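You operate a simulated robot arm through the tools that you are given. There is no shell and no other tool. Be economical: measure what you need, move in short steps, check, and stop when the job is done.

You are at the controls of a simulated robot arm. One attempt, no reset.

TASK
Let the red patch set under its clamp and the silver weight.
Fine: once it has set, put the weight back and open the clamp.

Only the result counts: the job must be done as asked and must still hold three seconds after the hand-in. Knocking over, shifting, dropping, spilling or breaking anything else fails it.

THE ROBOT
A 7-joint arm with a two-finger parallel gripper, fixed in place. Base frame: the origin is at the foot of the arm, x ahead of it, y to its left, z up; the work surface is at about z = 0.74. Lengths are in m, angles in degrees, forces in N, time in s.
With the tool pointing down near the work surface it reaches from about 0.34 to 0.78 m from the base axis. Its first joint turns from -166.0 to 166.0 degrees. Payload 3.91 kg.
The tool frame sits at the grasp point between the pads (the TCP): z along the fingers, y along the line on which they close. The tips reach 0.03 m beyond it. The gripper opens to 0.11 m. The fingers are 0.02 m wide and 0.01 m thick; the gripper's body (0.048 by 0.112 m) begins 0.055 m behind the TCP.
Orientation is that of the tool frame in the base frame, as a unit quaternion [w, x, y, z]. With the fingers straight down and closing along the base's y, the tool's x points along the base's -x, its y along +y and its z along -z.

THE INTERFACE
- The arm moves only by the tool nudge_tool. Its argument "steps" is one flat list of numbers, 7 for each row, row after row: the shift along the tool's x, y, z in units of 500 mm (1.0 is 500 mm), then the turn, a rotation vector about the tool's x, y, z in units of 90 degrees (1.0 is 90 degrees), then the opening in per cent of the stroke, from 0 (shut) to 100 (fully open). In form: [tx, ty, tz, ax, ay, az, hand, tx, ty, tz, ax, ay, az, hand, ...]. A call has 1 to 12 rows; each row is the pose to reach, as a shift and turn from the pose commanded when the call began, along the tool's axes at that moment. A call with a number of a shift or a turn outside -1 to 1 is refused whole. Each row takes 0.2 s and may step no farther than 0.05 m and 8.6 degrees from the row before; otherwise, or with a gripper value out of range, the whole call is refused. Where a pose cannot be reached the arm comes as near as it can. A force on the tool above 50 N (or 10 N above the force at the start of the call, whichever is more), or a blocked arm, ends the call early, and 0.2 s more pass. The fingers move at their own pace (about 0.153 m/s each) and stop on an object; they squeeze with about 43 N. The grip force told is the motor's: it shows also when the fingers shut on nothing. Time passes only in rows, and 0.2 s behind the last, so rows that repeat a pose let the fingers close. It gives the time, the measured TCP pose, the force on the tool (base axes), the opening and the grip force at its end, in the units of the frame above (readings bear some noise), and new pictures: "pictures" is both (left out), scene, wrist or none.
- Cameras (640 x 400 px; columns grow to the right, rows downward): "scene" is fixed at [0.4012, 0.4999, 1.4956]; the picture's right is [-0.99, 0.11, 0.00], its down [0.10, 0.91, -0.40] and it looks along [-0.04, -0.40, -0.92] (base axes); focal length 220 px, centre (320, 200). "wrist" rides on the gripper at [-0.036, 0, -0.057] in the tool frame; the picture's right is [0.00, -1.00, 0.00], its down [0.97, 0.00, -0.24] and it looks along [0.24, 0.00, 0.97] (tool axes); focal length 218 px, centre (320, 200). There is no depth. A picture from a camera that has moved, and an enlarged one, comes with that camera's place and axes in the base frame and with its lens.
- raise_lower(by): slides the trunk up (or, below 0, down) by that many m; the arm rides with it, the base frame stays. It gives what a move gives, with no picture.
- zoom(camera, box): a new picture of the part [left, top, right, bottom] of that camera's present view, enlarged. It takes no simulated time.
- close_job(): hands the job in; it is judged then, once.

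Go step by step. Nothing tells you positions but the pictures and the camera data: compare them with the known pose of the tool, close in by small moves and look again before you grip or let go. The budget is 120 turns and 150 pictures, counting those below and the enlarged ones. Unless the task says otherwise, let go and move clear before handing in, and close with one line.

The tools are called after "Request:" as name(argument=value, ...) on one line, values as JSON. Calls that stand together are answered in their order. nudge_tool: Moves the arm, as the interface text tells. Its arguments: {"type":"object","properties":{"steps":{"type":"array"},"pictures":{"type":"string","enum":["both","scene","wrist","none"]}},"required":["steps"]} The other tools are called the same way: raise_lower (by) slides the trunk up or down; zoom (camera, box) takes an enlarged picture of a part of a camera's view; close_job () hands the job in.

At the start:

```text
time_s: 0.0
ee_pos: [0.4542, 0.1121, 1.138]
orientation: [0.0, 0.0, 1.0, -0.001]
force: [-0.3, -0.5, -0.6]
finger_gap: 0.1102
grip_force: 0.1
trunk travel left (down, up): [-0.55, 0.06]
```

scene: 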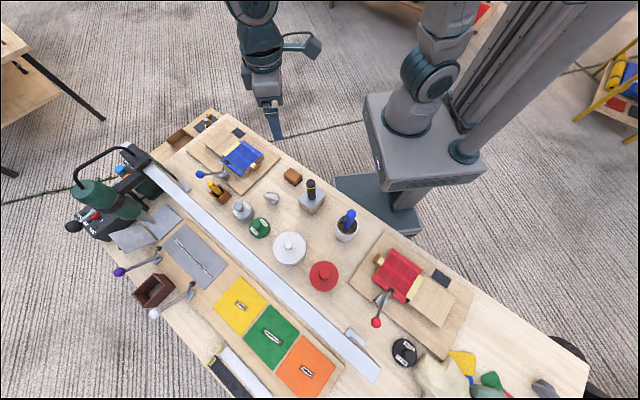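
wrist: 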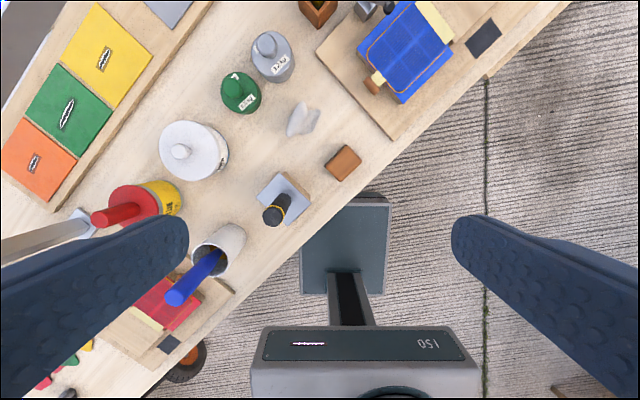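

I see a bench with a red patch fixture, a blue patch fixture, several weights, and coloured mats. I'll zoom in to read the details before moving.

Request:
zoom(camera="scene", box=[340, 220, 500, 360])

Request:
zoom(camera="scene", box=[180, 110, 360, 240])

Request:
zoom(camera="scene", box=[60, 140, 360, 400])

Request:
zoom(camera="wrist", box=[130, 0, 520, 240])

```text
2.86 times, centred on (420, 290) of scene
camera zoom: at [0.4012, 0.4999, 1.4956], right [-0.99, 0.11, 0.0], down [0.1, 0.91, -0.4], along [-0.04, -0.4, -0.92], focal length 628 px, centre (34, -57)
```

zoom: 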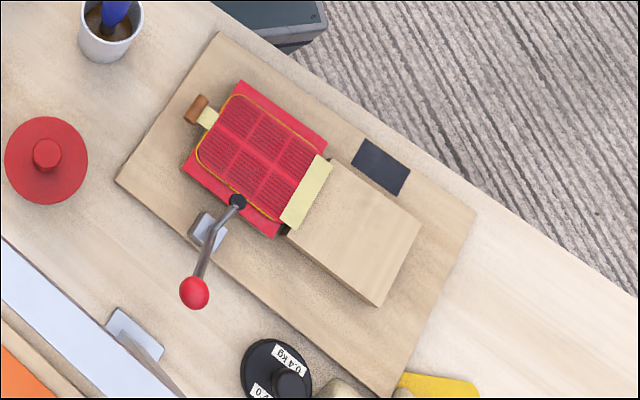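

```text
3.08 times, centred on (270, 175) of scene
camera zoom: at [0.4012, 0.4999, 1.4956], right [-0.99, 0.11, 0.0], down [0.1, 0.91, -0.4], along [-0.04, -0.4, -0.92], focal length 676 px, centre (474, 277)
```

zoom: 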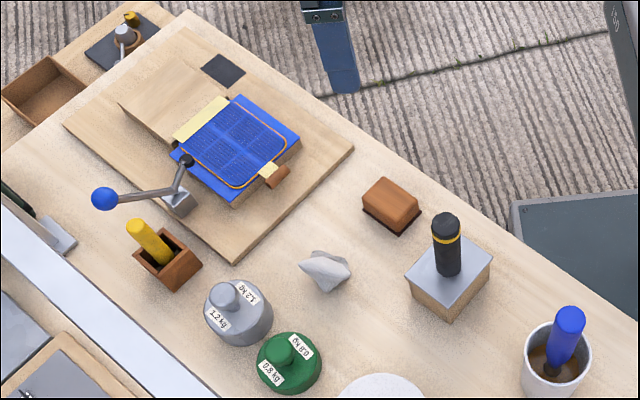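

```text
1.54 times, centred on (210, 270) of scene
camera zoom: at [0.4012, 0.4999, 1.4956], right [-0.99, 0.11, 0.0], down [0.1, 0.91, -0.4], along [-0.04, -0.4, -0.92], focal length 338 px, centre (489, 92)
```

zoom: 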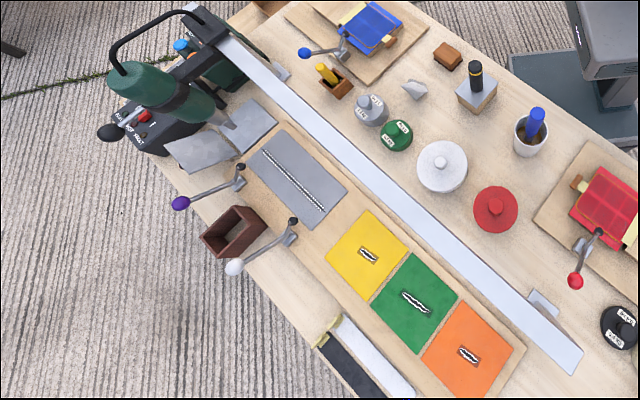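

```text
1.64 times, centred on (325, 120) of wrist
camera zoom: at [0.4911, 0.1142, 1.1948], right [0.0, -1.0, 0.0], down [-0.97, 0.0, 0.24], along [-0.24, 0.0, -0.97], focal length 358 px, centre (312, 331)
```

zoom: 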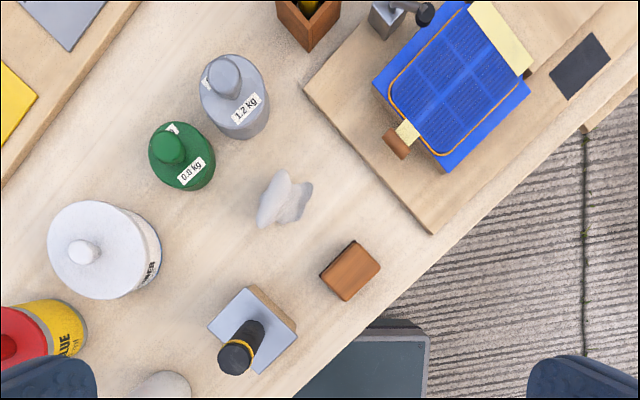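

The red patch is at about (0.14, 0.46). The silver 1.2 kg weight is at about (0.635, 0.20). I'll move over the red station to look at it closely, since I need to know the clamp state and what the dark square is.

Request:
nudge_tool(steps=[0.054, 0.07, 0.02, 0, 0, 0, 100, 0.108, 0.14, 0.04, 0, 0, 0, 100, 0.162, 0.21, 0.06, 0, 0, 0, 100, 0.216, 0.28, 0.08, 0, 0, 0, 100, 0.27, 0.35, 0.1, 0, 0, 0, 100, 0.324, 0.42, 0.12, 0, 0, 0, 100, 0.378, 0.49, 0.14, 0, 0, 0, 100, 0.432, 0.56, 0.16, 0, 0, 0, 100, 0.486, 0.63, 0.18, 0, 0, 0, 100, 0.54, 0.7, 0.2, 0, 0, 0, 100], pictures="both")

```text
time_s: 2.2
ee_pos: [0.1827, 0.4657, 1.0365]
orientation: [0.0, 0.0, 1.0, 0.0]
force: [-1.1, -0.2, -0.3]
finger_gap: 0.1098
grip_force: 0.1
trunk travel left (down, up): [-0.55, 0.06]
camera wrist: at [0.2198, 0.4659, 1.0938], right [0.0, -1.0, 0.0], down [-0.97, 0.0, 0.24], along [-0.24, 0.0, -0.97], focal length 218 px, centre (320, 200)
```

scene: 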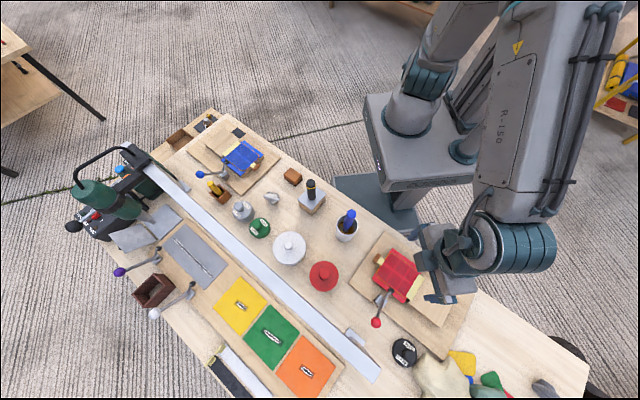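
wrist: 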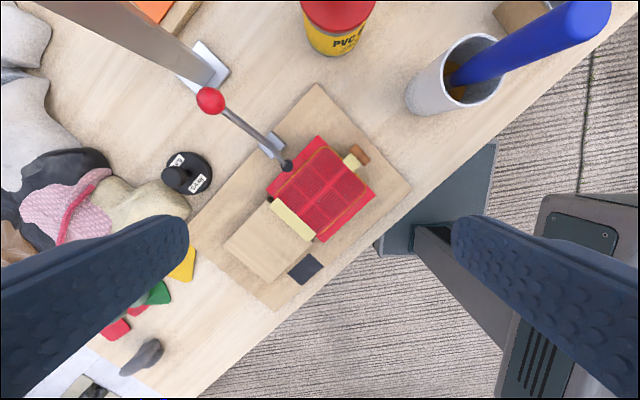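

Request:
zoom(camera="wrist", box=[190, 70, 430, 310])

Request:
zoom(camera="scene", box=[350, 240, 450, 340])

```text
1.67 times, centred on (310, 190) of wrist
camera zoom: at [0.2198, 0.4659, 1.0938], right [0.0, -1.0, 0.0], down [-0.97, 0.0, 0.24], along [-0.24, 0.0, -0.97], focal length 364 px, centre (337, 217)
```

zoom: 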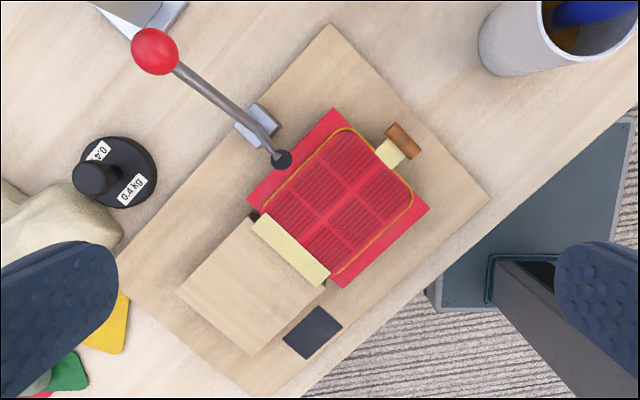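

```text
4.00 times, centred on (400, 290) of scene
camera zoom: at [0.4012, 0.4999, 1.4956], right [-0.99, 0.11, 0.0], down [0.1, 0.91, -0.4], along [-0.04, -0.4, -0.92], focal length 879 px, centre (0, -160)
```

zoom: 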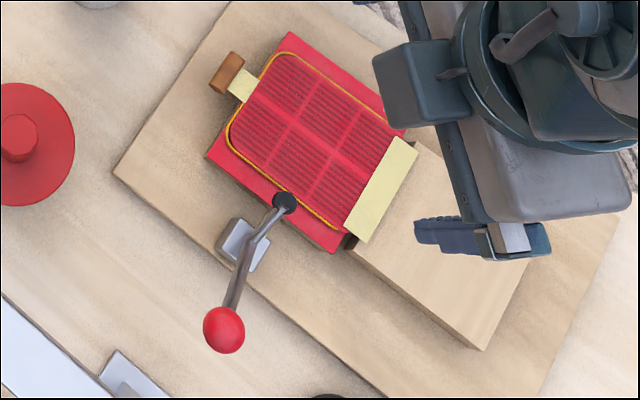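

The clamp foot seems to sit a few centimetres above the patch, so the clamp looks open. I'll take an oblique view to check its geometry.

Request:
nudge_tool(steps=[-0.079, -0.005, 0.022, 0, 0.075, 0, 100, -0.158, -0.01, 0.044, 0, 0.15, 0, 100, -0.237, -0.015, 0.066, 0, 0.225, 0, 100, -0.316, -0.02, 0.088, 0, 0.3, 0, 100, -0.395, -0.025, 0.11, 0, 0.375, 0, 100, -0.474, -0.03, 0.13, 0, 0.45, 0, 100], pictures="wrist")

```text
time_s: 3.5
ee_pos: [0.3853, 0.4504, 0.984]
orientation: [-0.327, -0.015, 0.945, -0.001]
force: [-19.7, -10.4, 8.3]
finger_gap: 0.1044
grip_force: 0.0
trunk travel left (down, up): [-0.55, 0.06]
stopped in row 6: the force on the tool passed its limit (the readings are from after the stop); the commanded pose is now the measured one
camera wrist: at [0.4502, 0.4541, 1.0064], right [0.03, -1.0, -0.01], down [-0.61, -0.02, 0.79], along [-0.79, -0.02, -0.61], focal length 218 px, centre (320, 200)
```

wrist: 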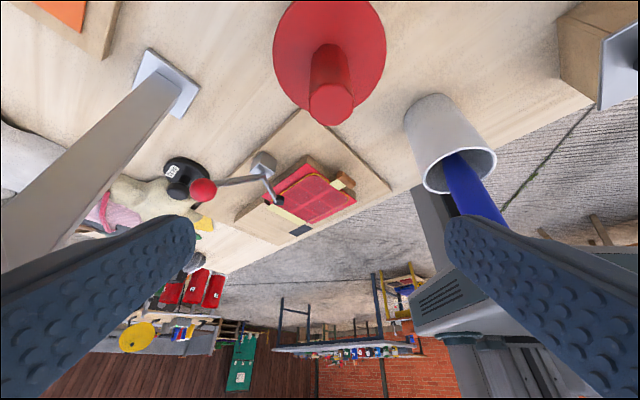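

The move stopped on a contact force. I'll look for what was touched before moving again.

Request:
nudge_tool(steps=[0, 0, 0, 0, 0, 0, 95], pictures="both")

Request:
zoom(camera="scene", box=[260, 180, 460, 380])

```text
time_s: 3.9
ee_pos: [0.3864, 0.4525, 0.9828]
orientation: [-0.326, -0.014, 0.945, -0.001]
force: [-23.0, -4.5, 10.2]
finger_gap: 0.1023
grip_force: 0.1
trunk travel left (down, up): [-0.55, 0.06]
camera wrist: at [0.4504, 0.4546, 1.0067], right [0.03, -1.0, -0.01], down [-0.62, -0.02, 0.79], along [-0.79, -0.02, -0.62], focal length 218 px, centre (320, 200)
```

scene: 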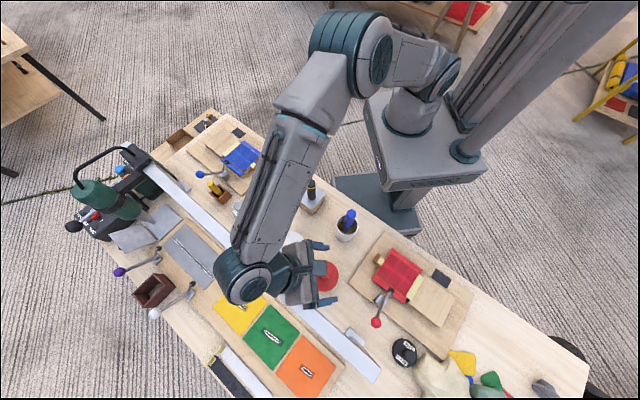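
wrist: 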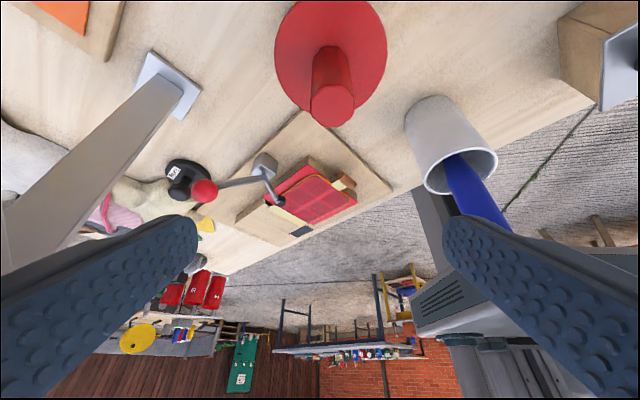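

```text
2.00 times, centred on (360, 280) of scene
camera zoom: at [0.4012, 0.4999, 1.4956], right [-0.99, 0.11, 0.0], down [0.1, 0.91, -0.4], along [-0.04, -0.4, -0.92], focal length 440 px, centre (240, 40)
```

zoom: 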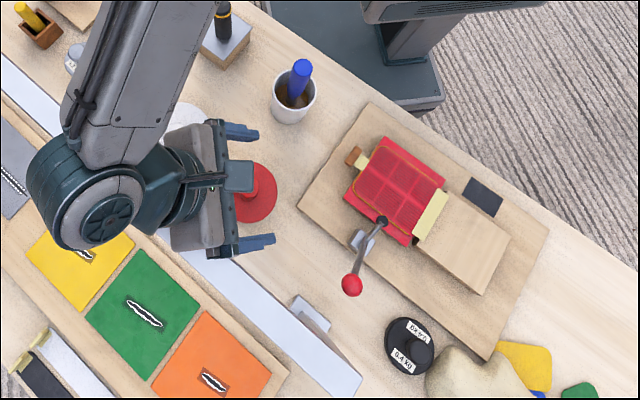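

A horizontal beam on a post, at roughly z≈1.0 along x+y≈0.95, is what the back of the gripper touched. I'll back away along the tool's +x, which is base -x and up.

Request:
nudge_tool(steps=[0.04, 0, 0, 0, 0, 0, 95, 0.1, 0, 0, 0, 0, 0, 95, 0.18, -0.02, 0, 0, 0, 0, 95, 0.26, -0.04, 0, 0, 0, 0, 95], pictures="both")

```text
time_s: 4.9
ee_pos: [0.2873, 0.4294, 1.062]
orientation: [-0.325, -0.011, 0.946, -0.001]
force: [-0.3, -0.7, -0.2]
finger_gap: 0.1045
grip_force: 0.0
trunk travel left (down, up): [-0.55, 0.06]
camera wrist: at [0.352, 0.4312, 1.085], right [0.02, -1.0, -0.01], down [-0.62, -0.02, 0.79], along [-0.79, -0.01, -0.62], focal length 218 px, centre (320, 200)
```

scene: 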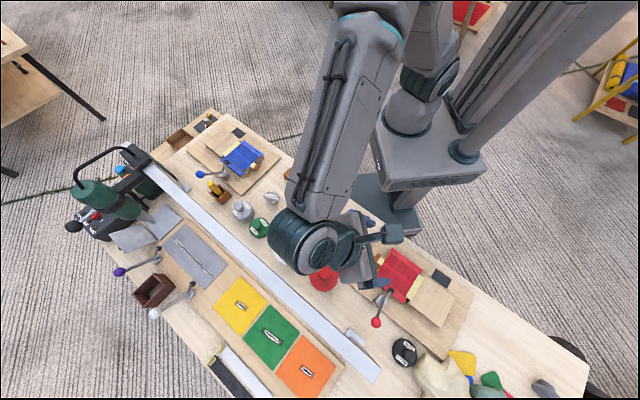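
wrist: 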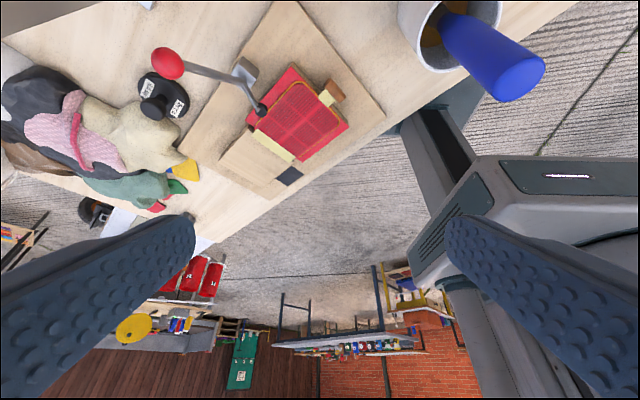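

I'm free, and the beam looks unmoved. Now a close look at the clamp from this angle.

Request:
zoom(camera="wrist", box=[130, 20, 400, 200])

Request:
zoom(camera="scene", box=[60, 220, 220, 340])

```text
2.22 times, centred on (265, 110) of wrist
camera zoom: at [0.352, 0.4312, 1.085], right [0.02, -1.0, -0.01], down [-0.62, -0.02, 0.79], along [-0.79, -0.01, -0.62], focal length 485 px, centre (442, 400)
```

zoom: 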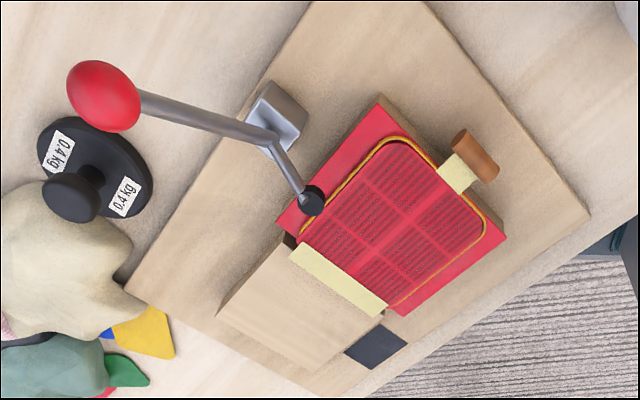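

```text
3.33 times, centred on (140, 280) of scene
camera zoom: at [0.4012, 0.4999, 1.4956], right [-0.99, 0.11, 0.0], down [0.1, 0.91, -0.4], along [-0.04, -0.4, -0.92], focal length 733 px, centre (920, -67)
```

zoom: 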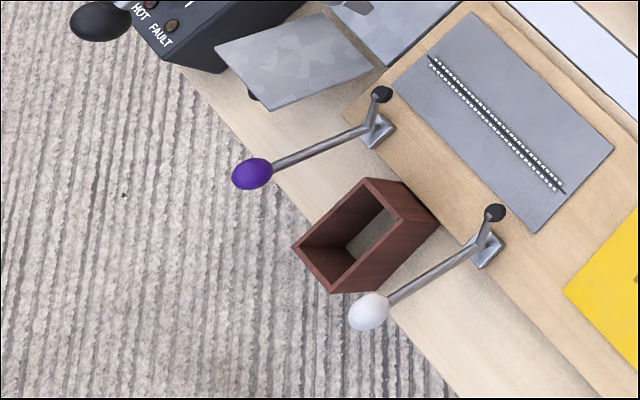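

From triangulation the clamp foot is at about (0.197, 0.507, 0.81), around 4 cm above the patch surface at z≈0.766, so it is open. The ball is at (0.265, 0.578, 0.84). I'll take a true side view by looking along the beam direction.

Request:
nudge_tool(steps=[-0.029, 0.012, 0.037, -0.051, 0, 0.066, 95, -0.058, 0.024, 0.074, -0.1025, 0, 0.132, 95, -0.087, 0.036, 0.111, -0.154, 0, 0.198, 95, -0.116, 0.048, 0.148, -0.205, 0, 0.264, 95, -0.145, 0.06, 0.185, -0.256, 0, 0.33, 95, -0.173, 0.072, 0.223, -0.3075, 0, 0.395, 95], pictures="both")

```text
time_s: 6.3
ee_pos: [0.2897, 0.4656, 0.9201]
orientation: [-0.302, 0.352, 0.877, 0.123]
force: [-0.1, -0.3, -0.2]
finger_gap: 0.1048
grip_force: 0.0
trunk travel left (down, up): [-0.55, 0.06]
camera wrist: at [0.3347, 0.4226, 0.943], right [-0.69, -0.72, 0.0], down [-0.44, 0.43, 0.79], along [-0.57, 0.55, -0.62], focal length 218 px, centre (320, 200)
```

scene: 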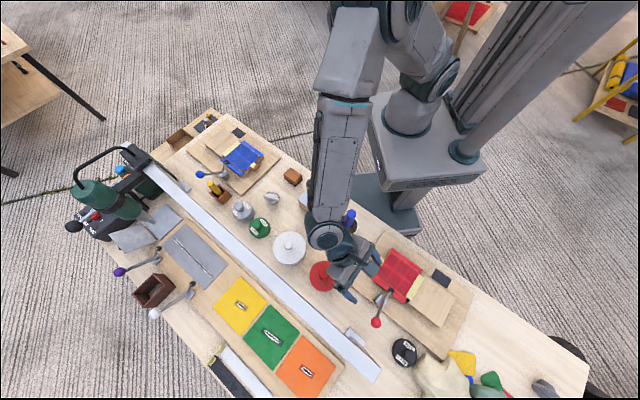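
wrist: 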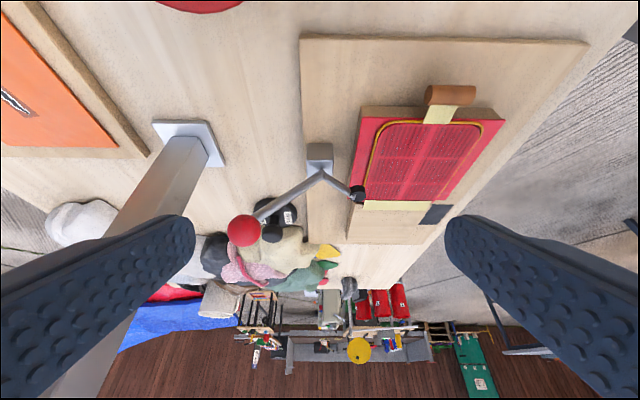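

Request:
zoom(camera="wrist", box=[210, 80, 410, 260])

```text
2.22 times, centred on (310, 170) of wrist
camera zoom: at [0.3347, 0.4226, 0.943], right [-0.69, -0.72, 0.0], down [-0.44, 0.43, 0.79], along [-0.57, 0.55, -0.62], focal length 485 px, centre (342, 267)
```

zoom: 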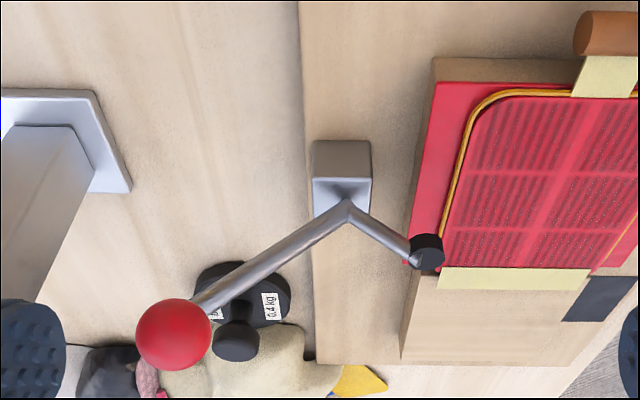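

In this view (image down is world up) the lever is a V. The pivot is at about (0.223, 0.527, 0.795), the ball arm rises outward at about 35°, and the foot arm sits above the patch, so the clamp is open. Closing it means swinging the ball inward until it is roughly upright. I'll reorient the gripper so the fingers straddle the ball along the lever's axis and the hand leans away from the beam.

Request:
nudge_tool(steps=[0.034, -0.004, -0.004, 0, -0.086, 0, 95, 0.067, -0.008, -0.008, 0, -0.172, 0, 95, 0.101, -0.012, -0.012, 0, -0.258, 0, 95, 0.134, -0.016, -0.016, 0, -0.344, 0, 95, 0.168, -0.02, -0.02, 0, -0.43, 0, 95], pictures="none")

Request:
nudge_tool(steps=[0, 0, 0, 0, 0, -0.091, 95, 0, 0, 0, 0, 0, -0.182, 95, 0, 0, 0, 0, 0, -0.273, 95, 0, 0, 0, 0, 0, -0.364, 95, 0, 0, 0, 0, 0, -0.455, 95, 0, 0, 0, 0, 0, -0.546, 95, 0, 0, 0, 0, 0, -0.637, 95, 0, 0, 0, 0, 0, -0.728, 95, 0, 0, 0, 0, 0, -0.819, 95, 0, 0, 0, 0, 0, -0.91, 95, 0, 0, 0, 0, 0, -1.0, 95], pictures="both")

```text
time_s: 7.5
ee_pos: [0.2376, 0.5011, 0.9805]
orientation: [0.007, 0.373, 0.928, 0.0]
force: [0.1, 0.2, -0.2]
finger_gap: 0.1046
grip_force: 0.0
trunk travel left (down, up): [-0.55, 0.06]
```

```text
time_s: 9.9
ee_pos: [0.2377, 0.4993, 0.9796]
orientation: [0.003, -0.392, 0.92, -0.005]
force: [0.3, 0.0, 0.1]
finger_gap: 0.1043
grip_force: 0.1
trunk travel left (down, up): [-0.55, 0.06]
camera wrist: at [0.2627, 0.5274, 1.0369], right [0.72, -0.69, 0.01], down [-0.67, -0.7, 0.24], along [-0.16, -0.18, -0.97], focal length 218 px, centre (320, 200)
```

scene: 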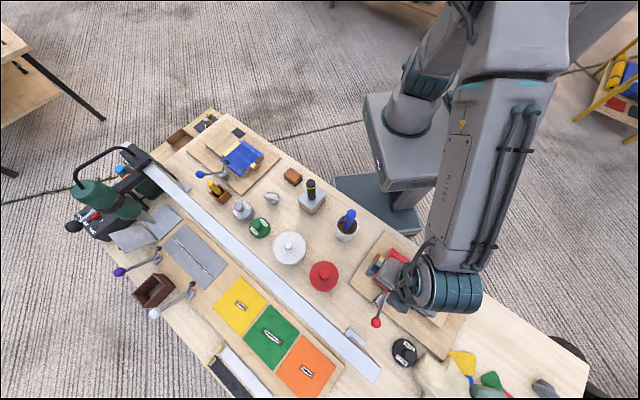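
wrist: 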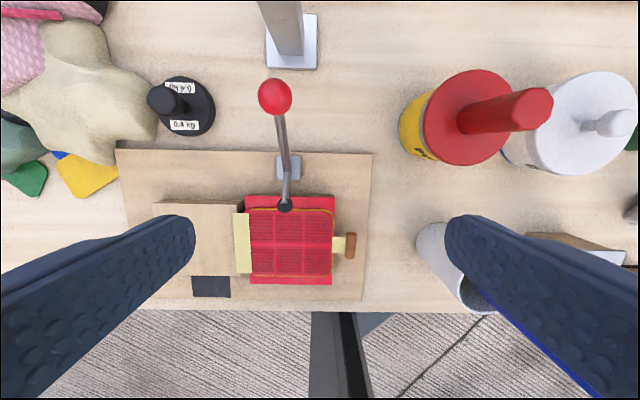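

The view is well aligned with the lever now. The ball is at (0.265, 0.58, 0.84) and the patch centre at about (0.151, 0.465, 0.766). I'll move to a pre-grasp above the ball, leaning away from the beam.

Request:
nudge_tool(steps=[-0.023, 0.018, 0.038, 0, -0.07, 0, 60, -0.046, 0.036, 0.077, 0, -0.139, 0, 60, -0.07, 0.055, 0.115, 0, -0.208, 0, 60, -0.093, 0.073, 0.154, 0, -0.278, 0, 60], pictures="both")

```text
time_s: 10.9
ee_pos: [0.2434, 0.5597, 0.9016]
orientation: [0.203, -0.383, 0.897, 0.081]
force: [-0.9, -0.4, 0.6]
finger_gap: 0.0661
grip_force: 0.1
trunk travel left (down, up): [-0.55, 0.06]
camera wrist: at [0.2487, 0.5674, 0.9689], right [0.72, -0.69, 0.01], down [-0.68, -0.71, -0.2], along [0.14, 0.14, -0.98], focal length 218 px, centre (320, 200)
```

scene: 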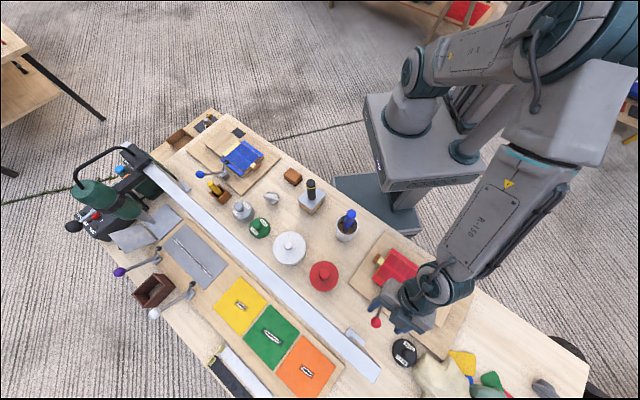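
wrist: 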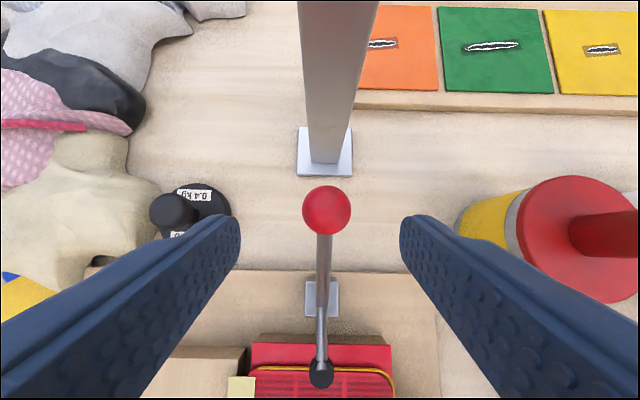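

The ball is centred. I'll descend along the tool axis.

Request:
nudge_tool(steps=[0, -0.004, 0.047, 0, 0, 0, 60, 0, -0.008, 0.094, 0, 0, 0, 60, 0, -0.008, 0.136, 0, 0, 0, 60], pictures="both")

```text
time_s: 11.7
ee_pos: [0.2667, 0.5783, 0.8403]
orientation: [0.202, -0.384, 0.897, 0.08]
force: [0.4, -1.1, -0.6]
finger_gap: 0.0661
grip_force: 0.1
trunk travel left (down, up): [-0.55, 0.06]
camera wrist: at [0.2732, 0.5847, 0.908], right [0.72, -0.69, 0.01], down [-0.68, -0.71, -0.2], along [0.14, 0.13, -0.98], focal length 218 px, centre (320, 200)
```

scene: 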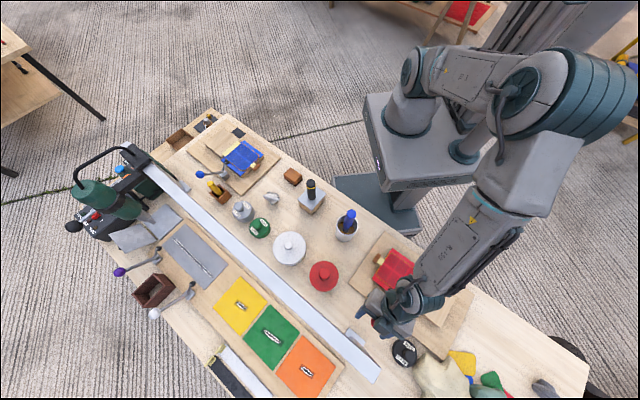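
wrist: 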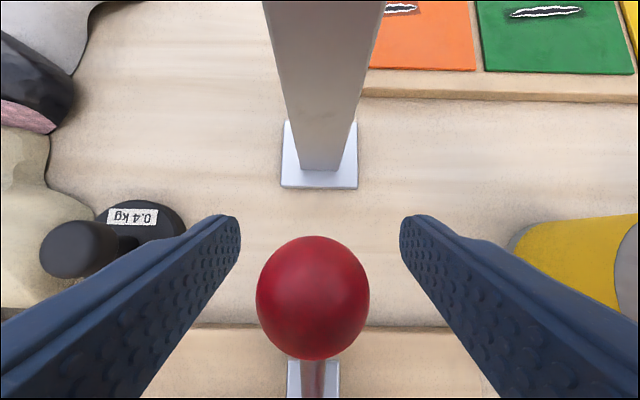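

The ball sits between the pads, about 8 mm on the palm side of the TCP. I'll back off slightly and close on it.

Request:
nudge_tool(steps=[0.004, 0.004, -0.008, 0, 0, 0, 60, 0.004, 0.004, -0.008, 0, 0, 0, 0, 0.004, 0.004, -0.008, 0, 0, 0, 0], pictures="wrist")

```text
time_s: 12.5
ee_pos: [0.2624, 0.5753, 0.8434]
orientation: [0.202, -0.384, 0.897, 0.081]
force: [0.9, -1.9, -0.8]
finger_gap: 0.026
grip_force: 45.2
trunk travel left (down, up): [-0.55, 0.06]
camera wrist: at [0.2691, 0.5829, 0.9108], right [0.72, -0.69, 0.01], down [-0.68, -0.71, -0.2], along [0.14, 0.13, -0.98], focal length 218 px, centre (320, 200)
```

wrist: 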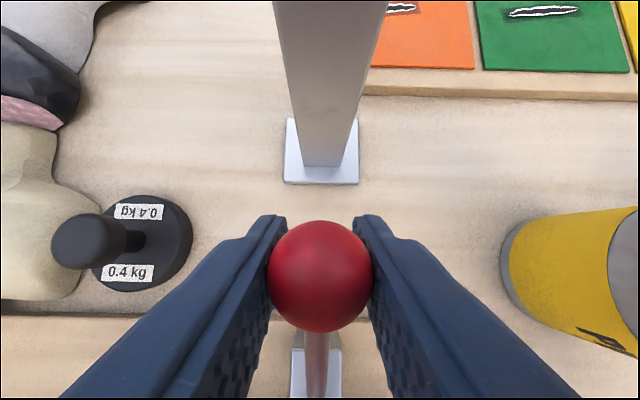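

The ball is gripped. Now I'll swing it inward and up along the arc, first half.

Request:
nudge_tool(steps=[0.0075, 0, -0.0214, 0, 0, 0, 0, 0.0178, 0, -0.0414, 0, 0, 0, 0, 0.031, 0, -0.06, 0, 0, 0, 0], pictures="both")

```text
time_s: 13.3
ee_pos: [0.2439, 0.5566, 0.8635]
orientation: [0.201, -0.384, 0.897, 0.081]
force: [2.8, 5.1, -12.0]
finger_gap: 0.0259
grip_force: 45.0
trunk travel left (down, up): [-0.55, 0.06]
camera wrist: at [0.2506, 0.5644, 0.9305], right [0.72, -0.69, 0.01], down [-0.68, -0.71, -0.19], along [0.14, 0.13, -0.98], focal length 218 px, centre (320, 200)
```

scene: 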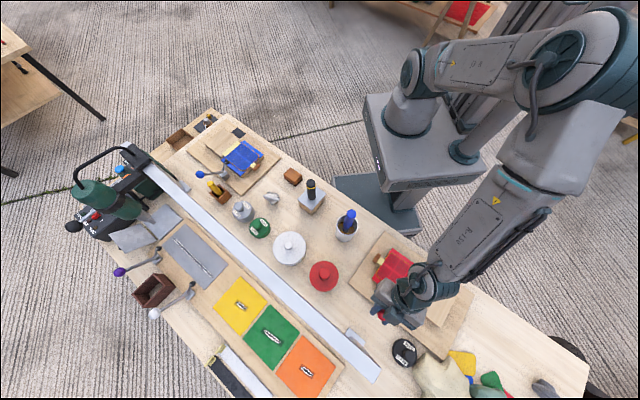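
wrist: 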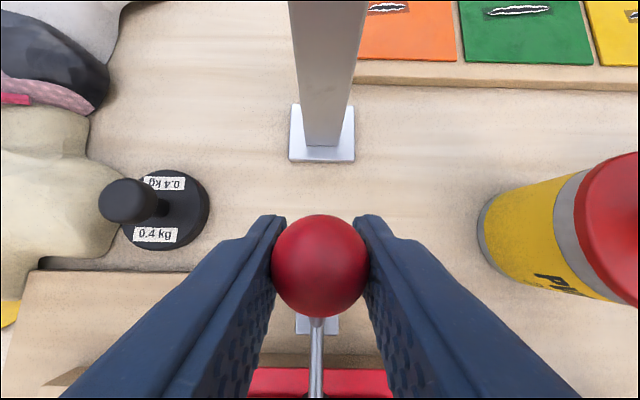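

It's following the arc with only a slight downward pull, so I'll flatten the path and continue.

Request:
nudge_tool(steps=[0.0174, 0, -0.0124, 0, 0, 0, 0, 0.0356, 0, -0.0252, 0, 0, 0, 0], pictures="wrist")

```text
time_s: 13.9
ee_pos: [0.2317, 0.5427, 0.8698]
orientation: [0.203, -0.384, 0.897, 0.085]
force: [8.2, 11.4, 7.0]
finger_gap: 0.0259
grip_force: 44.7
trunk travel left (down, up): [-0.55, 0.06]
camera wrist: at [0.2363, 0.5498, 0.9373], right [0.72, -0.69, 0.01], down [-0.68, -0.71, -0.2], along [0.14, 0.14, -0.98], focal length 218 px, centre (320, 200)
```

wrist: 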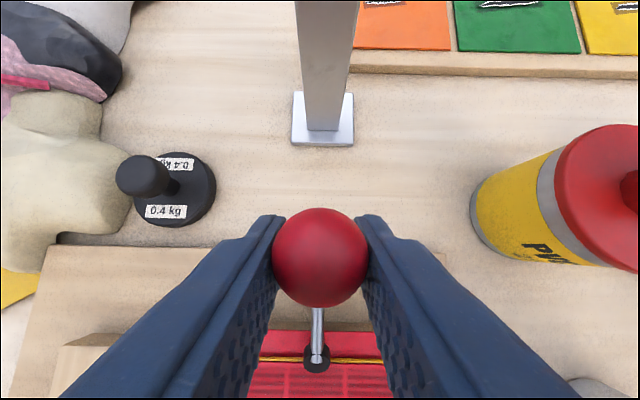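

Resistance is rising, so the foot may be reaching the patch. I'll push a bit further and check.

Request:
nudge_tool(steps=[0.0155, 0, -0.004, 0, 0, 0, 0, 0.0155, 0, -0.004, 0, 0, 0, 0], pictures="wrist")

Request:
zoom(camera="scene", box=[340, 230, 460, 340])

```text
time_s: 14.5
ee_pos: [0.2239, 0.5369, 0.8704]
orientation: [0.205, -0.384, 0.896, 0.085]
force: [7.1, 10.3, 31.5]
finger_gap: 0.0258
grip_force: 44.5
trunk travel left (down, up): [-0.55, 0.06]
camera wrist: at [0.2298, 0.5431, 0.9373], right [0.72, -0.69, 0.01], down [-0.68, -0.71, -0.2], along [0.14, 0.14, -0.98], focal length 218 px, centre (320, 200)
```

wrist: 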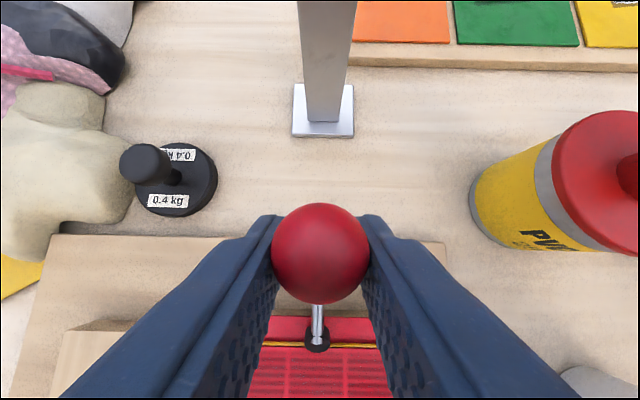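

```text
3.64 times, centred on (400, 285) of scene
camera zoom: at [0.4012, 0.4999, 1.4956], right [-0.99, 0.11, 0.0], down [0.1, 0.91, -0.4], along [-0.04, -0.4, -0.92], focal length 799 px, centre (29, -109)
```

zoom: 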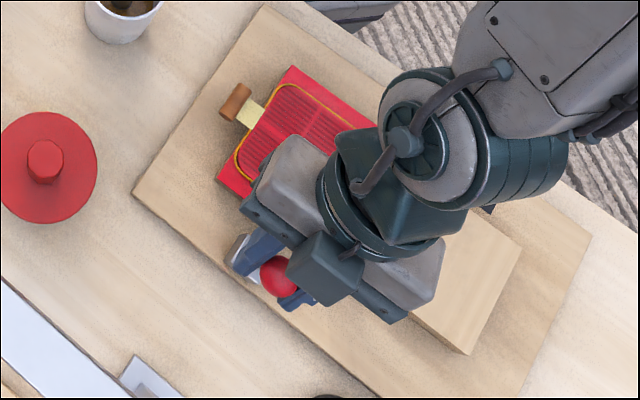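

The ball is nearly above the pivot, and the upward force means my path runs a little low. I'll correct up and in a touch.

Request:
nudge_tool(steps=[0.003, 0, -0.008, 0, 0, 0, 0, 0.011, 0, -0.011, 0, 0, 0, 0], pictures="wrist")

```text
time_s: 15.1
ee_pos: [0.219, 0.5309, 0.8691]
orientation: [0.202, -0.383, 0.897, 0.082]
force: [6.3, 11.7, 16.1]
finger_gap: 0.0258
grip_force: 45.2
trunk travel left (down, up): [-0.55, 0.06]
camera wrist: at [0.2244, 0.5379, 0.9364], right [0.72, -0.69, 0.01], down [-0.68, -0.71, -0.2], along [0.14, 0.14, -0.98], focal length 218 px, centre (320, 200)
```

wrist: 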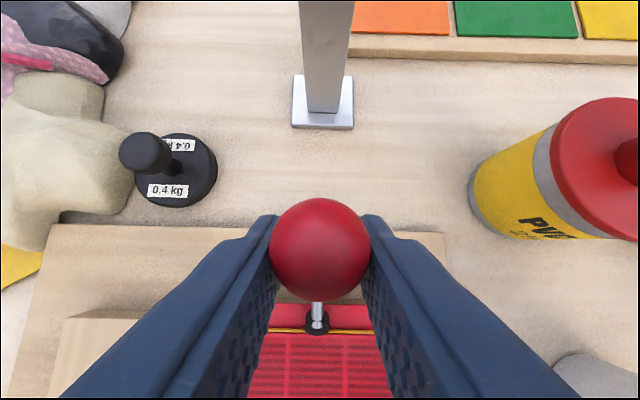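

It's still moving inward with steady resistance, so I'll continue.

Request:
nudge_tool(steps=[0.011, 0, -0.006, 0, 0, 0, 0, 0.022, 0, -0.012, 0, 0, 0, 0, 0.022, 0, -0.012, 0, 0, 0, 0], pictures="wrist")

```text
time_s: 15.9
ee_pos: [0.214, 0.527, 0.8687]
orientation: [0.202, -0.384, 0.897, 0.08]
force: [25.8, 23.9, 4.3]
finger_gap: 0.0258
grip_force: 44.7
trunk travel left (down, up): [-0.55, 0.06]
camera wrist: at [0.22, 0.5336, 0.9358], right [0.72, -0.69, 0.01], down [-0.68, -0.71, -0.19], along [0.14, 0.13, -0.98], focal length 218 px, centre (320, 200)
```

wrist: 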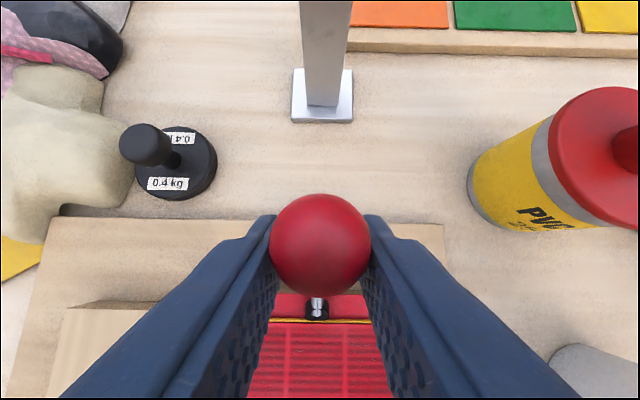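

It has hit a firm stop just past vertical, with the foot down on the patch. I'll release and see whether it holds.

Request:
nudge_tool(steps=[-0.006, 0, 0, 0, 0, 0, 0, -0.006, 0, 0, 0, 0, 0, 60, -0.006, 0, 0, 0, 0, 0, 60], pictures="wrist")

Request:
nudge_tool(steps=[0, 0, -0.06, 0, 0, 0, 60, 0, 0, -0.14, 0, 0, 0, 60, 0, 0, -0.22, 0, 0, 0, 60, 0, 0, -0.28, 0, 0, 0, 60], pictures="both")

```text
time_s: 16.7
ee_pos: [0.2111, 0.5228, 0.8719]
orientation: [0.202, -0.384, 0.897, 0.08]
force: [-0.9, -0.3, -0.2]
finger_gap: 0.0657
grip_force: 0.0
trunk travel left (down, up): [-0.55, 0.06]
camera wrist: at [0.2176, 0.5295, 0.9378], right [0.72, -0.69, 0.01], down [-0.68, -0.71, -0.19], along [0.14, 0.13, -0.98], focal length 218 px, centre (320, 200)
```

wrist: 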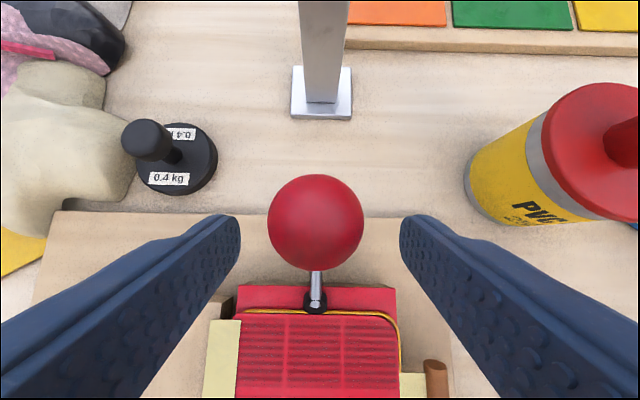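

```text
time_s: 17.7
ee_pos: [0.1696, 0.4794, 0.9985]
orientation: [0.203, -0.384, 0.897, 0.081]
force: [0.2, 0.1, 0.5]
finger_gap: 0.0658
grip_force: 0.1
trunk travel left (down, up): [-0.55, 0.06]
camera wrist: at [0.1746, 0.4868, 1.0655], right [0.72, -0.69, 0.01], down [-0.68, -0.71, -0.2], along [0.14, 0.13, -0.98], focal length 218 px, centre (320, 200)
```

scene: 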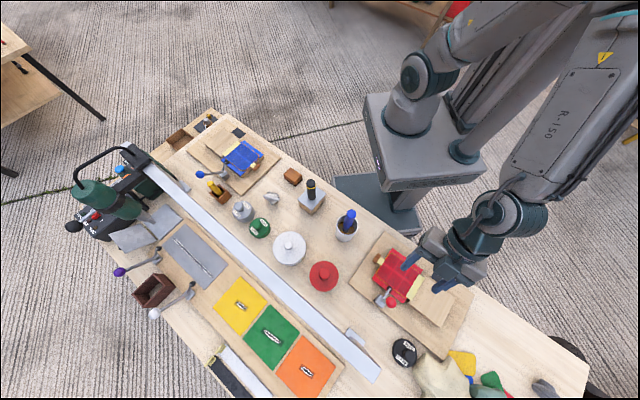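
wrist: 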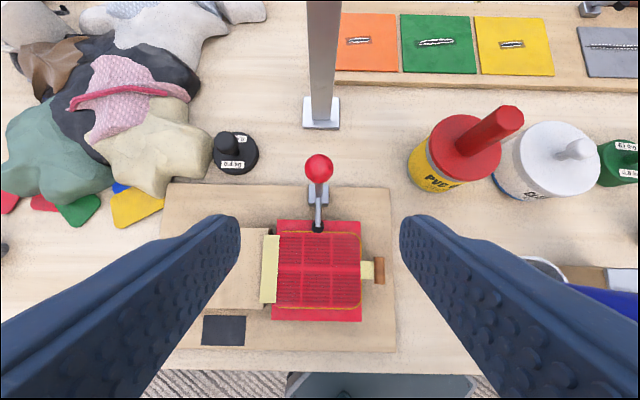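

The handle is standing upright on its own. I'll check the foot height from both views.

Request:
zoom(camera="wrist", box=[220, 130, 420, 350])

Request:
zoom(camera="scene", box=[350, 240, 450, 340])

```text
1.82 times, centred on (320, 240) of wrist
camera zoom: at [0.1746, 0.4868, 1.0655], right [0.72, -0.69, 0.01], down [-0.68, -0.71, -0.2], along [0.14, 0.13, -0.98], focal length 397 px, centre (320, 127)
```

zoom: 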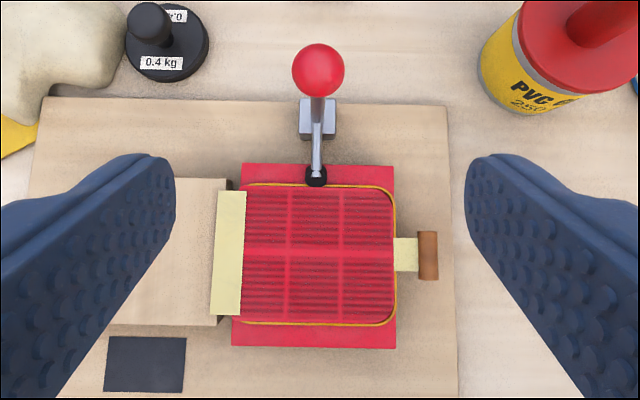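

```text
4.00 times, centred on (400, 290) of scene
camera zoom: at [0.4012, 0.4999, 1.4956], right [-0.99, 0.11, 0.0], down [0.1, 0.91, -0.4], along [-0.04, -0.4, -0.92], focal length 879 px, centre (0, -160)
```

zoom: 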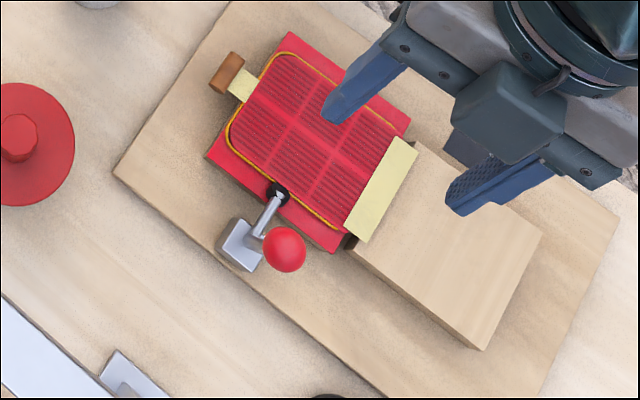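

The clamp foot rests on the patch edge and holds. Next I'll travel high above the bench to the silver 1.2 kg weight, keeping this orientation.

Request:
nudge_tool(steps=[-0.0133, -0.088, -0.02, 0, 0, 0, 60, -0.0267, -0.176, -0.03, 0, 0, 0, 60, -0.04, -0.264, -0.03, 0, 0, 0, 60, -0.0533, -0.352, -0.03, 0, 0, 0, 60, -0.0667, -0.44, -0.03, 0, 0, 0, 60, -0.08, -0.528, -0.03, 0, 0, 0, 60], pictures="none")

Request:
nudge_tool(steps=[-0.0133, -0.088, 0, 0, 0, 0, 60, -0.0267, -0.176, 0, 0, 0, 0, 60, -0.04, -0.264, 0, 0, 0, 0, 60, -0.0533, -0.352, 0, 0, 0, 0, 60, -0.0667, -0.44, 0, 0, 0, 0, 60, -0.08, -0.528, 0, 0, 0, 0, 60], pictures="both")

```text
time_s: 19.1
ee_pos: [0.3822, 0.319, 1.0315]
orientation: [0.202, -0.385, 0.897, 0.081]
force: [0.0, 1.2, 0.3]
finger_gap: 0.066
grip_force: 0.1
trunk travel left (down, up): [-0.55, 0.06]
```

```text
time_s: 20.5
ee_pos: [0.5972, 0.1632, 1.0519]
orientation: [0.202, -0.384, 0.897, 0.083]
force: [0.2, 0.0, -0.3]
finger_gap: 0.066
grip_force: 0.1
trunk travel left (down, up): [-0.55, 0.06]
camera wrist: at [0.6032, 0.1705, 1.1183], right [0.72, -0.69, 0.01], down [-0.68, -0.71, -0.2], along [0.14, 0.14, -0.98], focal length 218 px, centre (320, 200)
```

scene: 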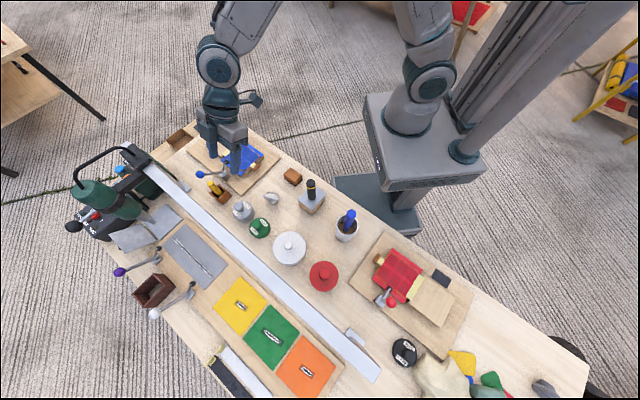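
wrist: 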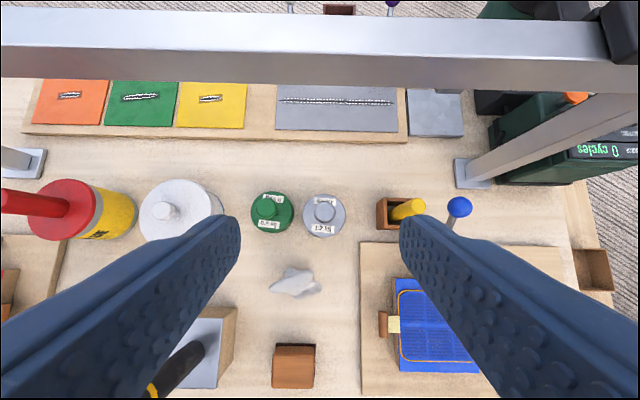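

The silver weight is centred ahead at about (0.640, 0.199), with the green weight about 8 cm to the left and the beam beyond. I'll descend to a pre-grasp.

Request:
nudge_tool(steps=[0.025, -0.003, 0.081, 0, 0, 0, 60, 0.05, -0.006, 0.162, 0, 0, 0, 60, 0.076, -0.009, 0.244, 0, 0, 0, 60, 0.101, -0.012, 0.325, 0, 0, 0, 60], pictures="both")

Request:
zoom(camera="wrist", box=[220, 130, 420, 310])

```text
time_s: 21.5
ee_pos: [0.6188, 0.1755, 0.8824]
orientation: [0.203, -0.384, 0.897, 0.081]
force: [-0.4, -0.5, -0.3]
finger_gap: 0.0659
grip_force: 0.0
trunk travel left (down, up): [-0.55, 0.06]
camera wrist: at [0.625, 0.1833, 0.9495], right [0.72, -0.69, 0.01], down [-0.68, -0.71, -0.2], along [0.14, 0.13, -0.98], focal length 218 px, centre (320, 200)
```

scene: 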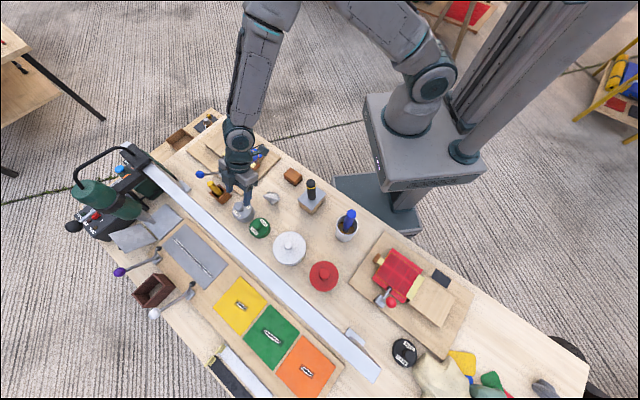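
wrist: 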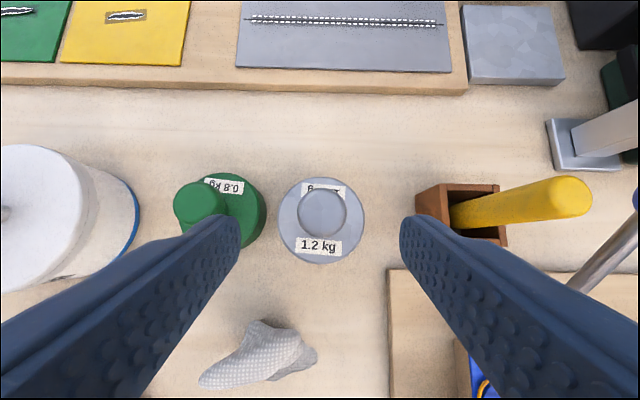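

```text
2.22 times, centred on (320, 220) of wrist
camera zoom: at [0.625, 0.1833, 0.9495], right [0.72, -0.69, 0.01], down [-0.68, -0.71, -0.2], along [0.14, 0.13, -0.98], focal length 485 px, centre (320, 156)
```

zoom: 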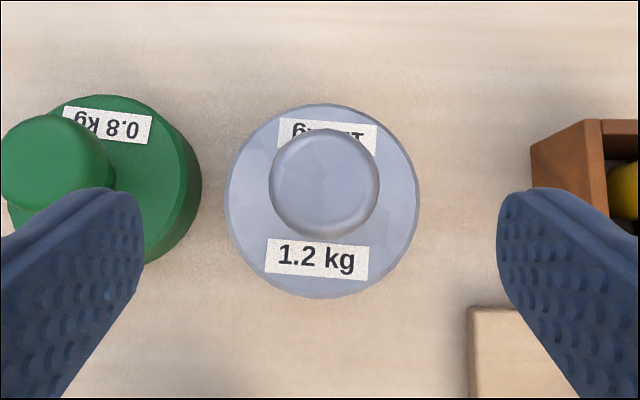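

The knob is about 32 mm across with its top near z≈0.81, at (0.641, 0.196). I'll descend with the fingers either side of it.

Request:
nudge_tool(steps=[0.006, -0.002, 0.045, 0, 0, 0, 60, 0.011, -0.004, 0.09, 0, 0, 0, 60, 0.0155, -0.004, 0.125, 0, 0, 0, 60], pictures="both")

Request:
zoom(camera="scene", box=[190, 150, 290, 250])

```text
time_s: 22.3
ee_pos: [0.6338, 0.1878, 0.8226]
orientation: [0.202, -0.385, 0.897, 0.081]
force: [-0.3, -0.4, -0.1]
finger_gap: 0.066
grip_force: 0.0
trunk travel left (down, up): [-0.55, 0.06]
camera wrist: at [0.6405, 0.195, 0.8895], right [0.72, -0.69, 0.01], down [-0.68, -0.71, -0.2], along [0.14, 0.13, -0.98], focal length 218 px, centre (320, 200)
```

scene: 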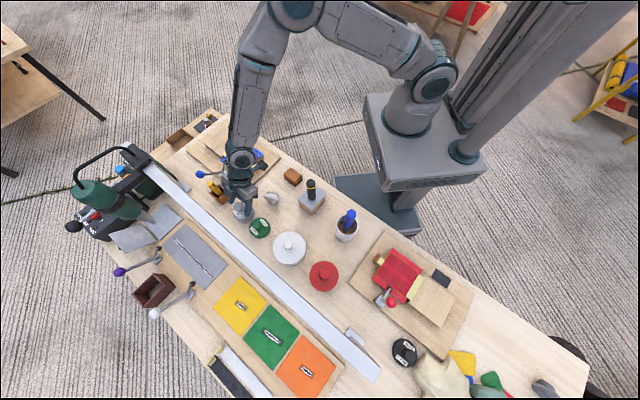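
wrist: 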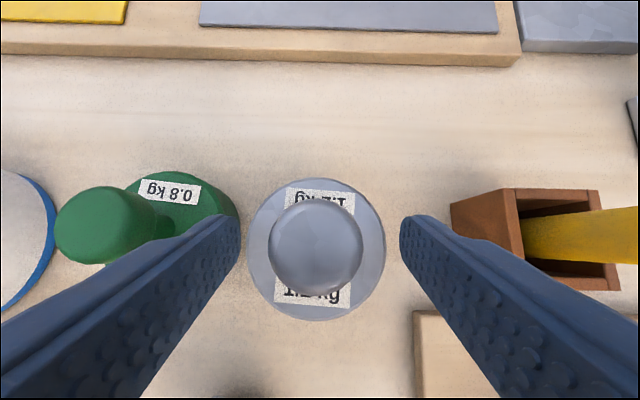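

```text
4.00 times, centred on (240, 200) of scene
camera zoom: at [0.4012, 0.4999, 1.4956], right [-0.99, 0.11, 0.0], down [0.1, 0.91, -0.4], along [-0.04, -0.4, -0.92], focal length 879 px, centre (640, 200)
```

zoom: 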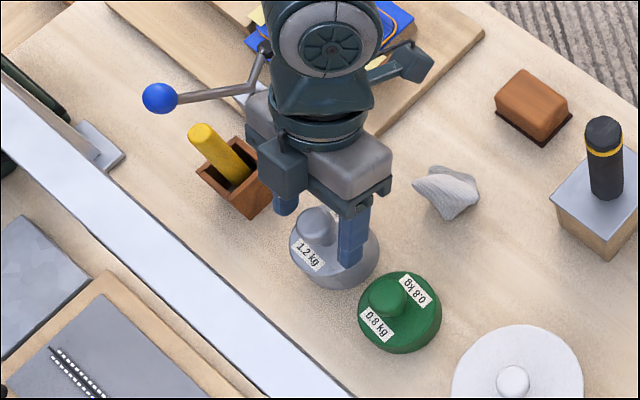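

The knob's widest point is at z≈0.819 and the body top at about 0.78. I'll shift 5 mm outward to centre on it and close.

Request:
nudge_tool(steps=[-0.01, 0.004, 0.008, 0, 0, 0, 60, -0.01, 0.004, 0.008, 0, 0, 0, 0, -0.01, 0.004, 0.008, 0, 0, 0, 0], pictures="wrist")

```text
time_s: 23.1
ee_pos: [0.6379, 0.1929, 0.8212]
orientation: [0.203, -0.384, 0.897, 0.082]
force: [2.0, 0.7, 0.7]
finger_gap: 0.0301
grip_force: 43.1
trunk travel left (down, up): [-0.55, 0.06]
camera wrist: at [0.6434, 0.2009, 0.8878], right [0.72, -0.69, 0.01], down [-0.68, -0.71, -0.2], along [0.14, 0.13, -0.98], focal length 218 px, centre (320, 200)
```

wrist: 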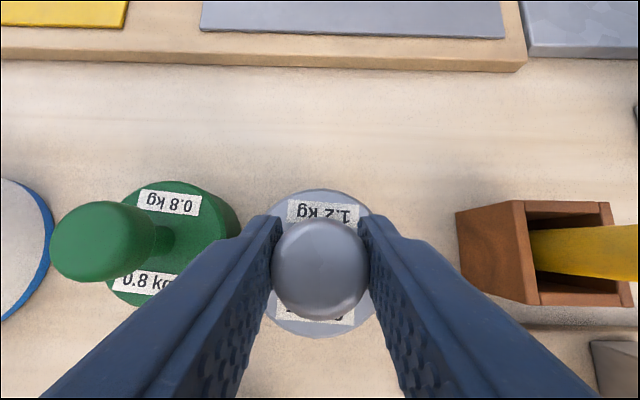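

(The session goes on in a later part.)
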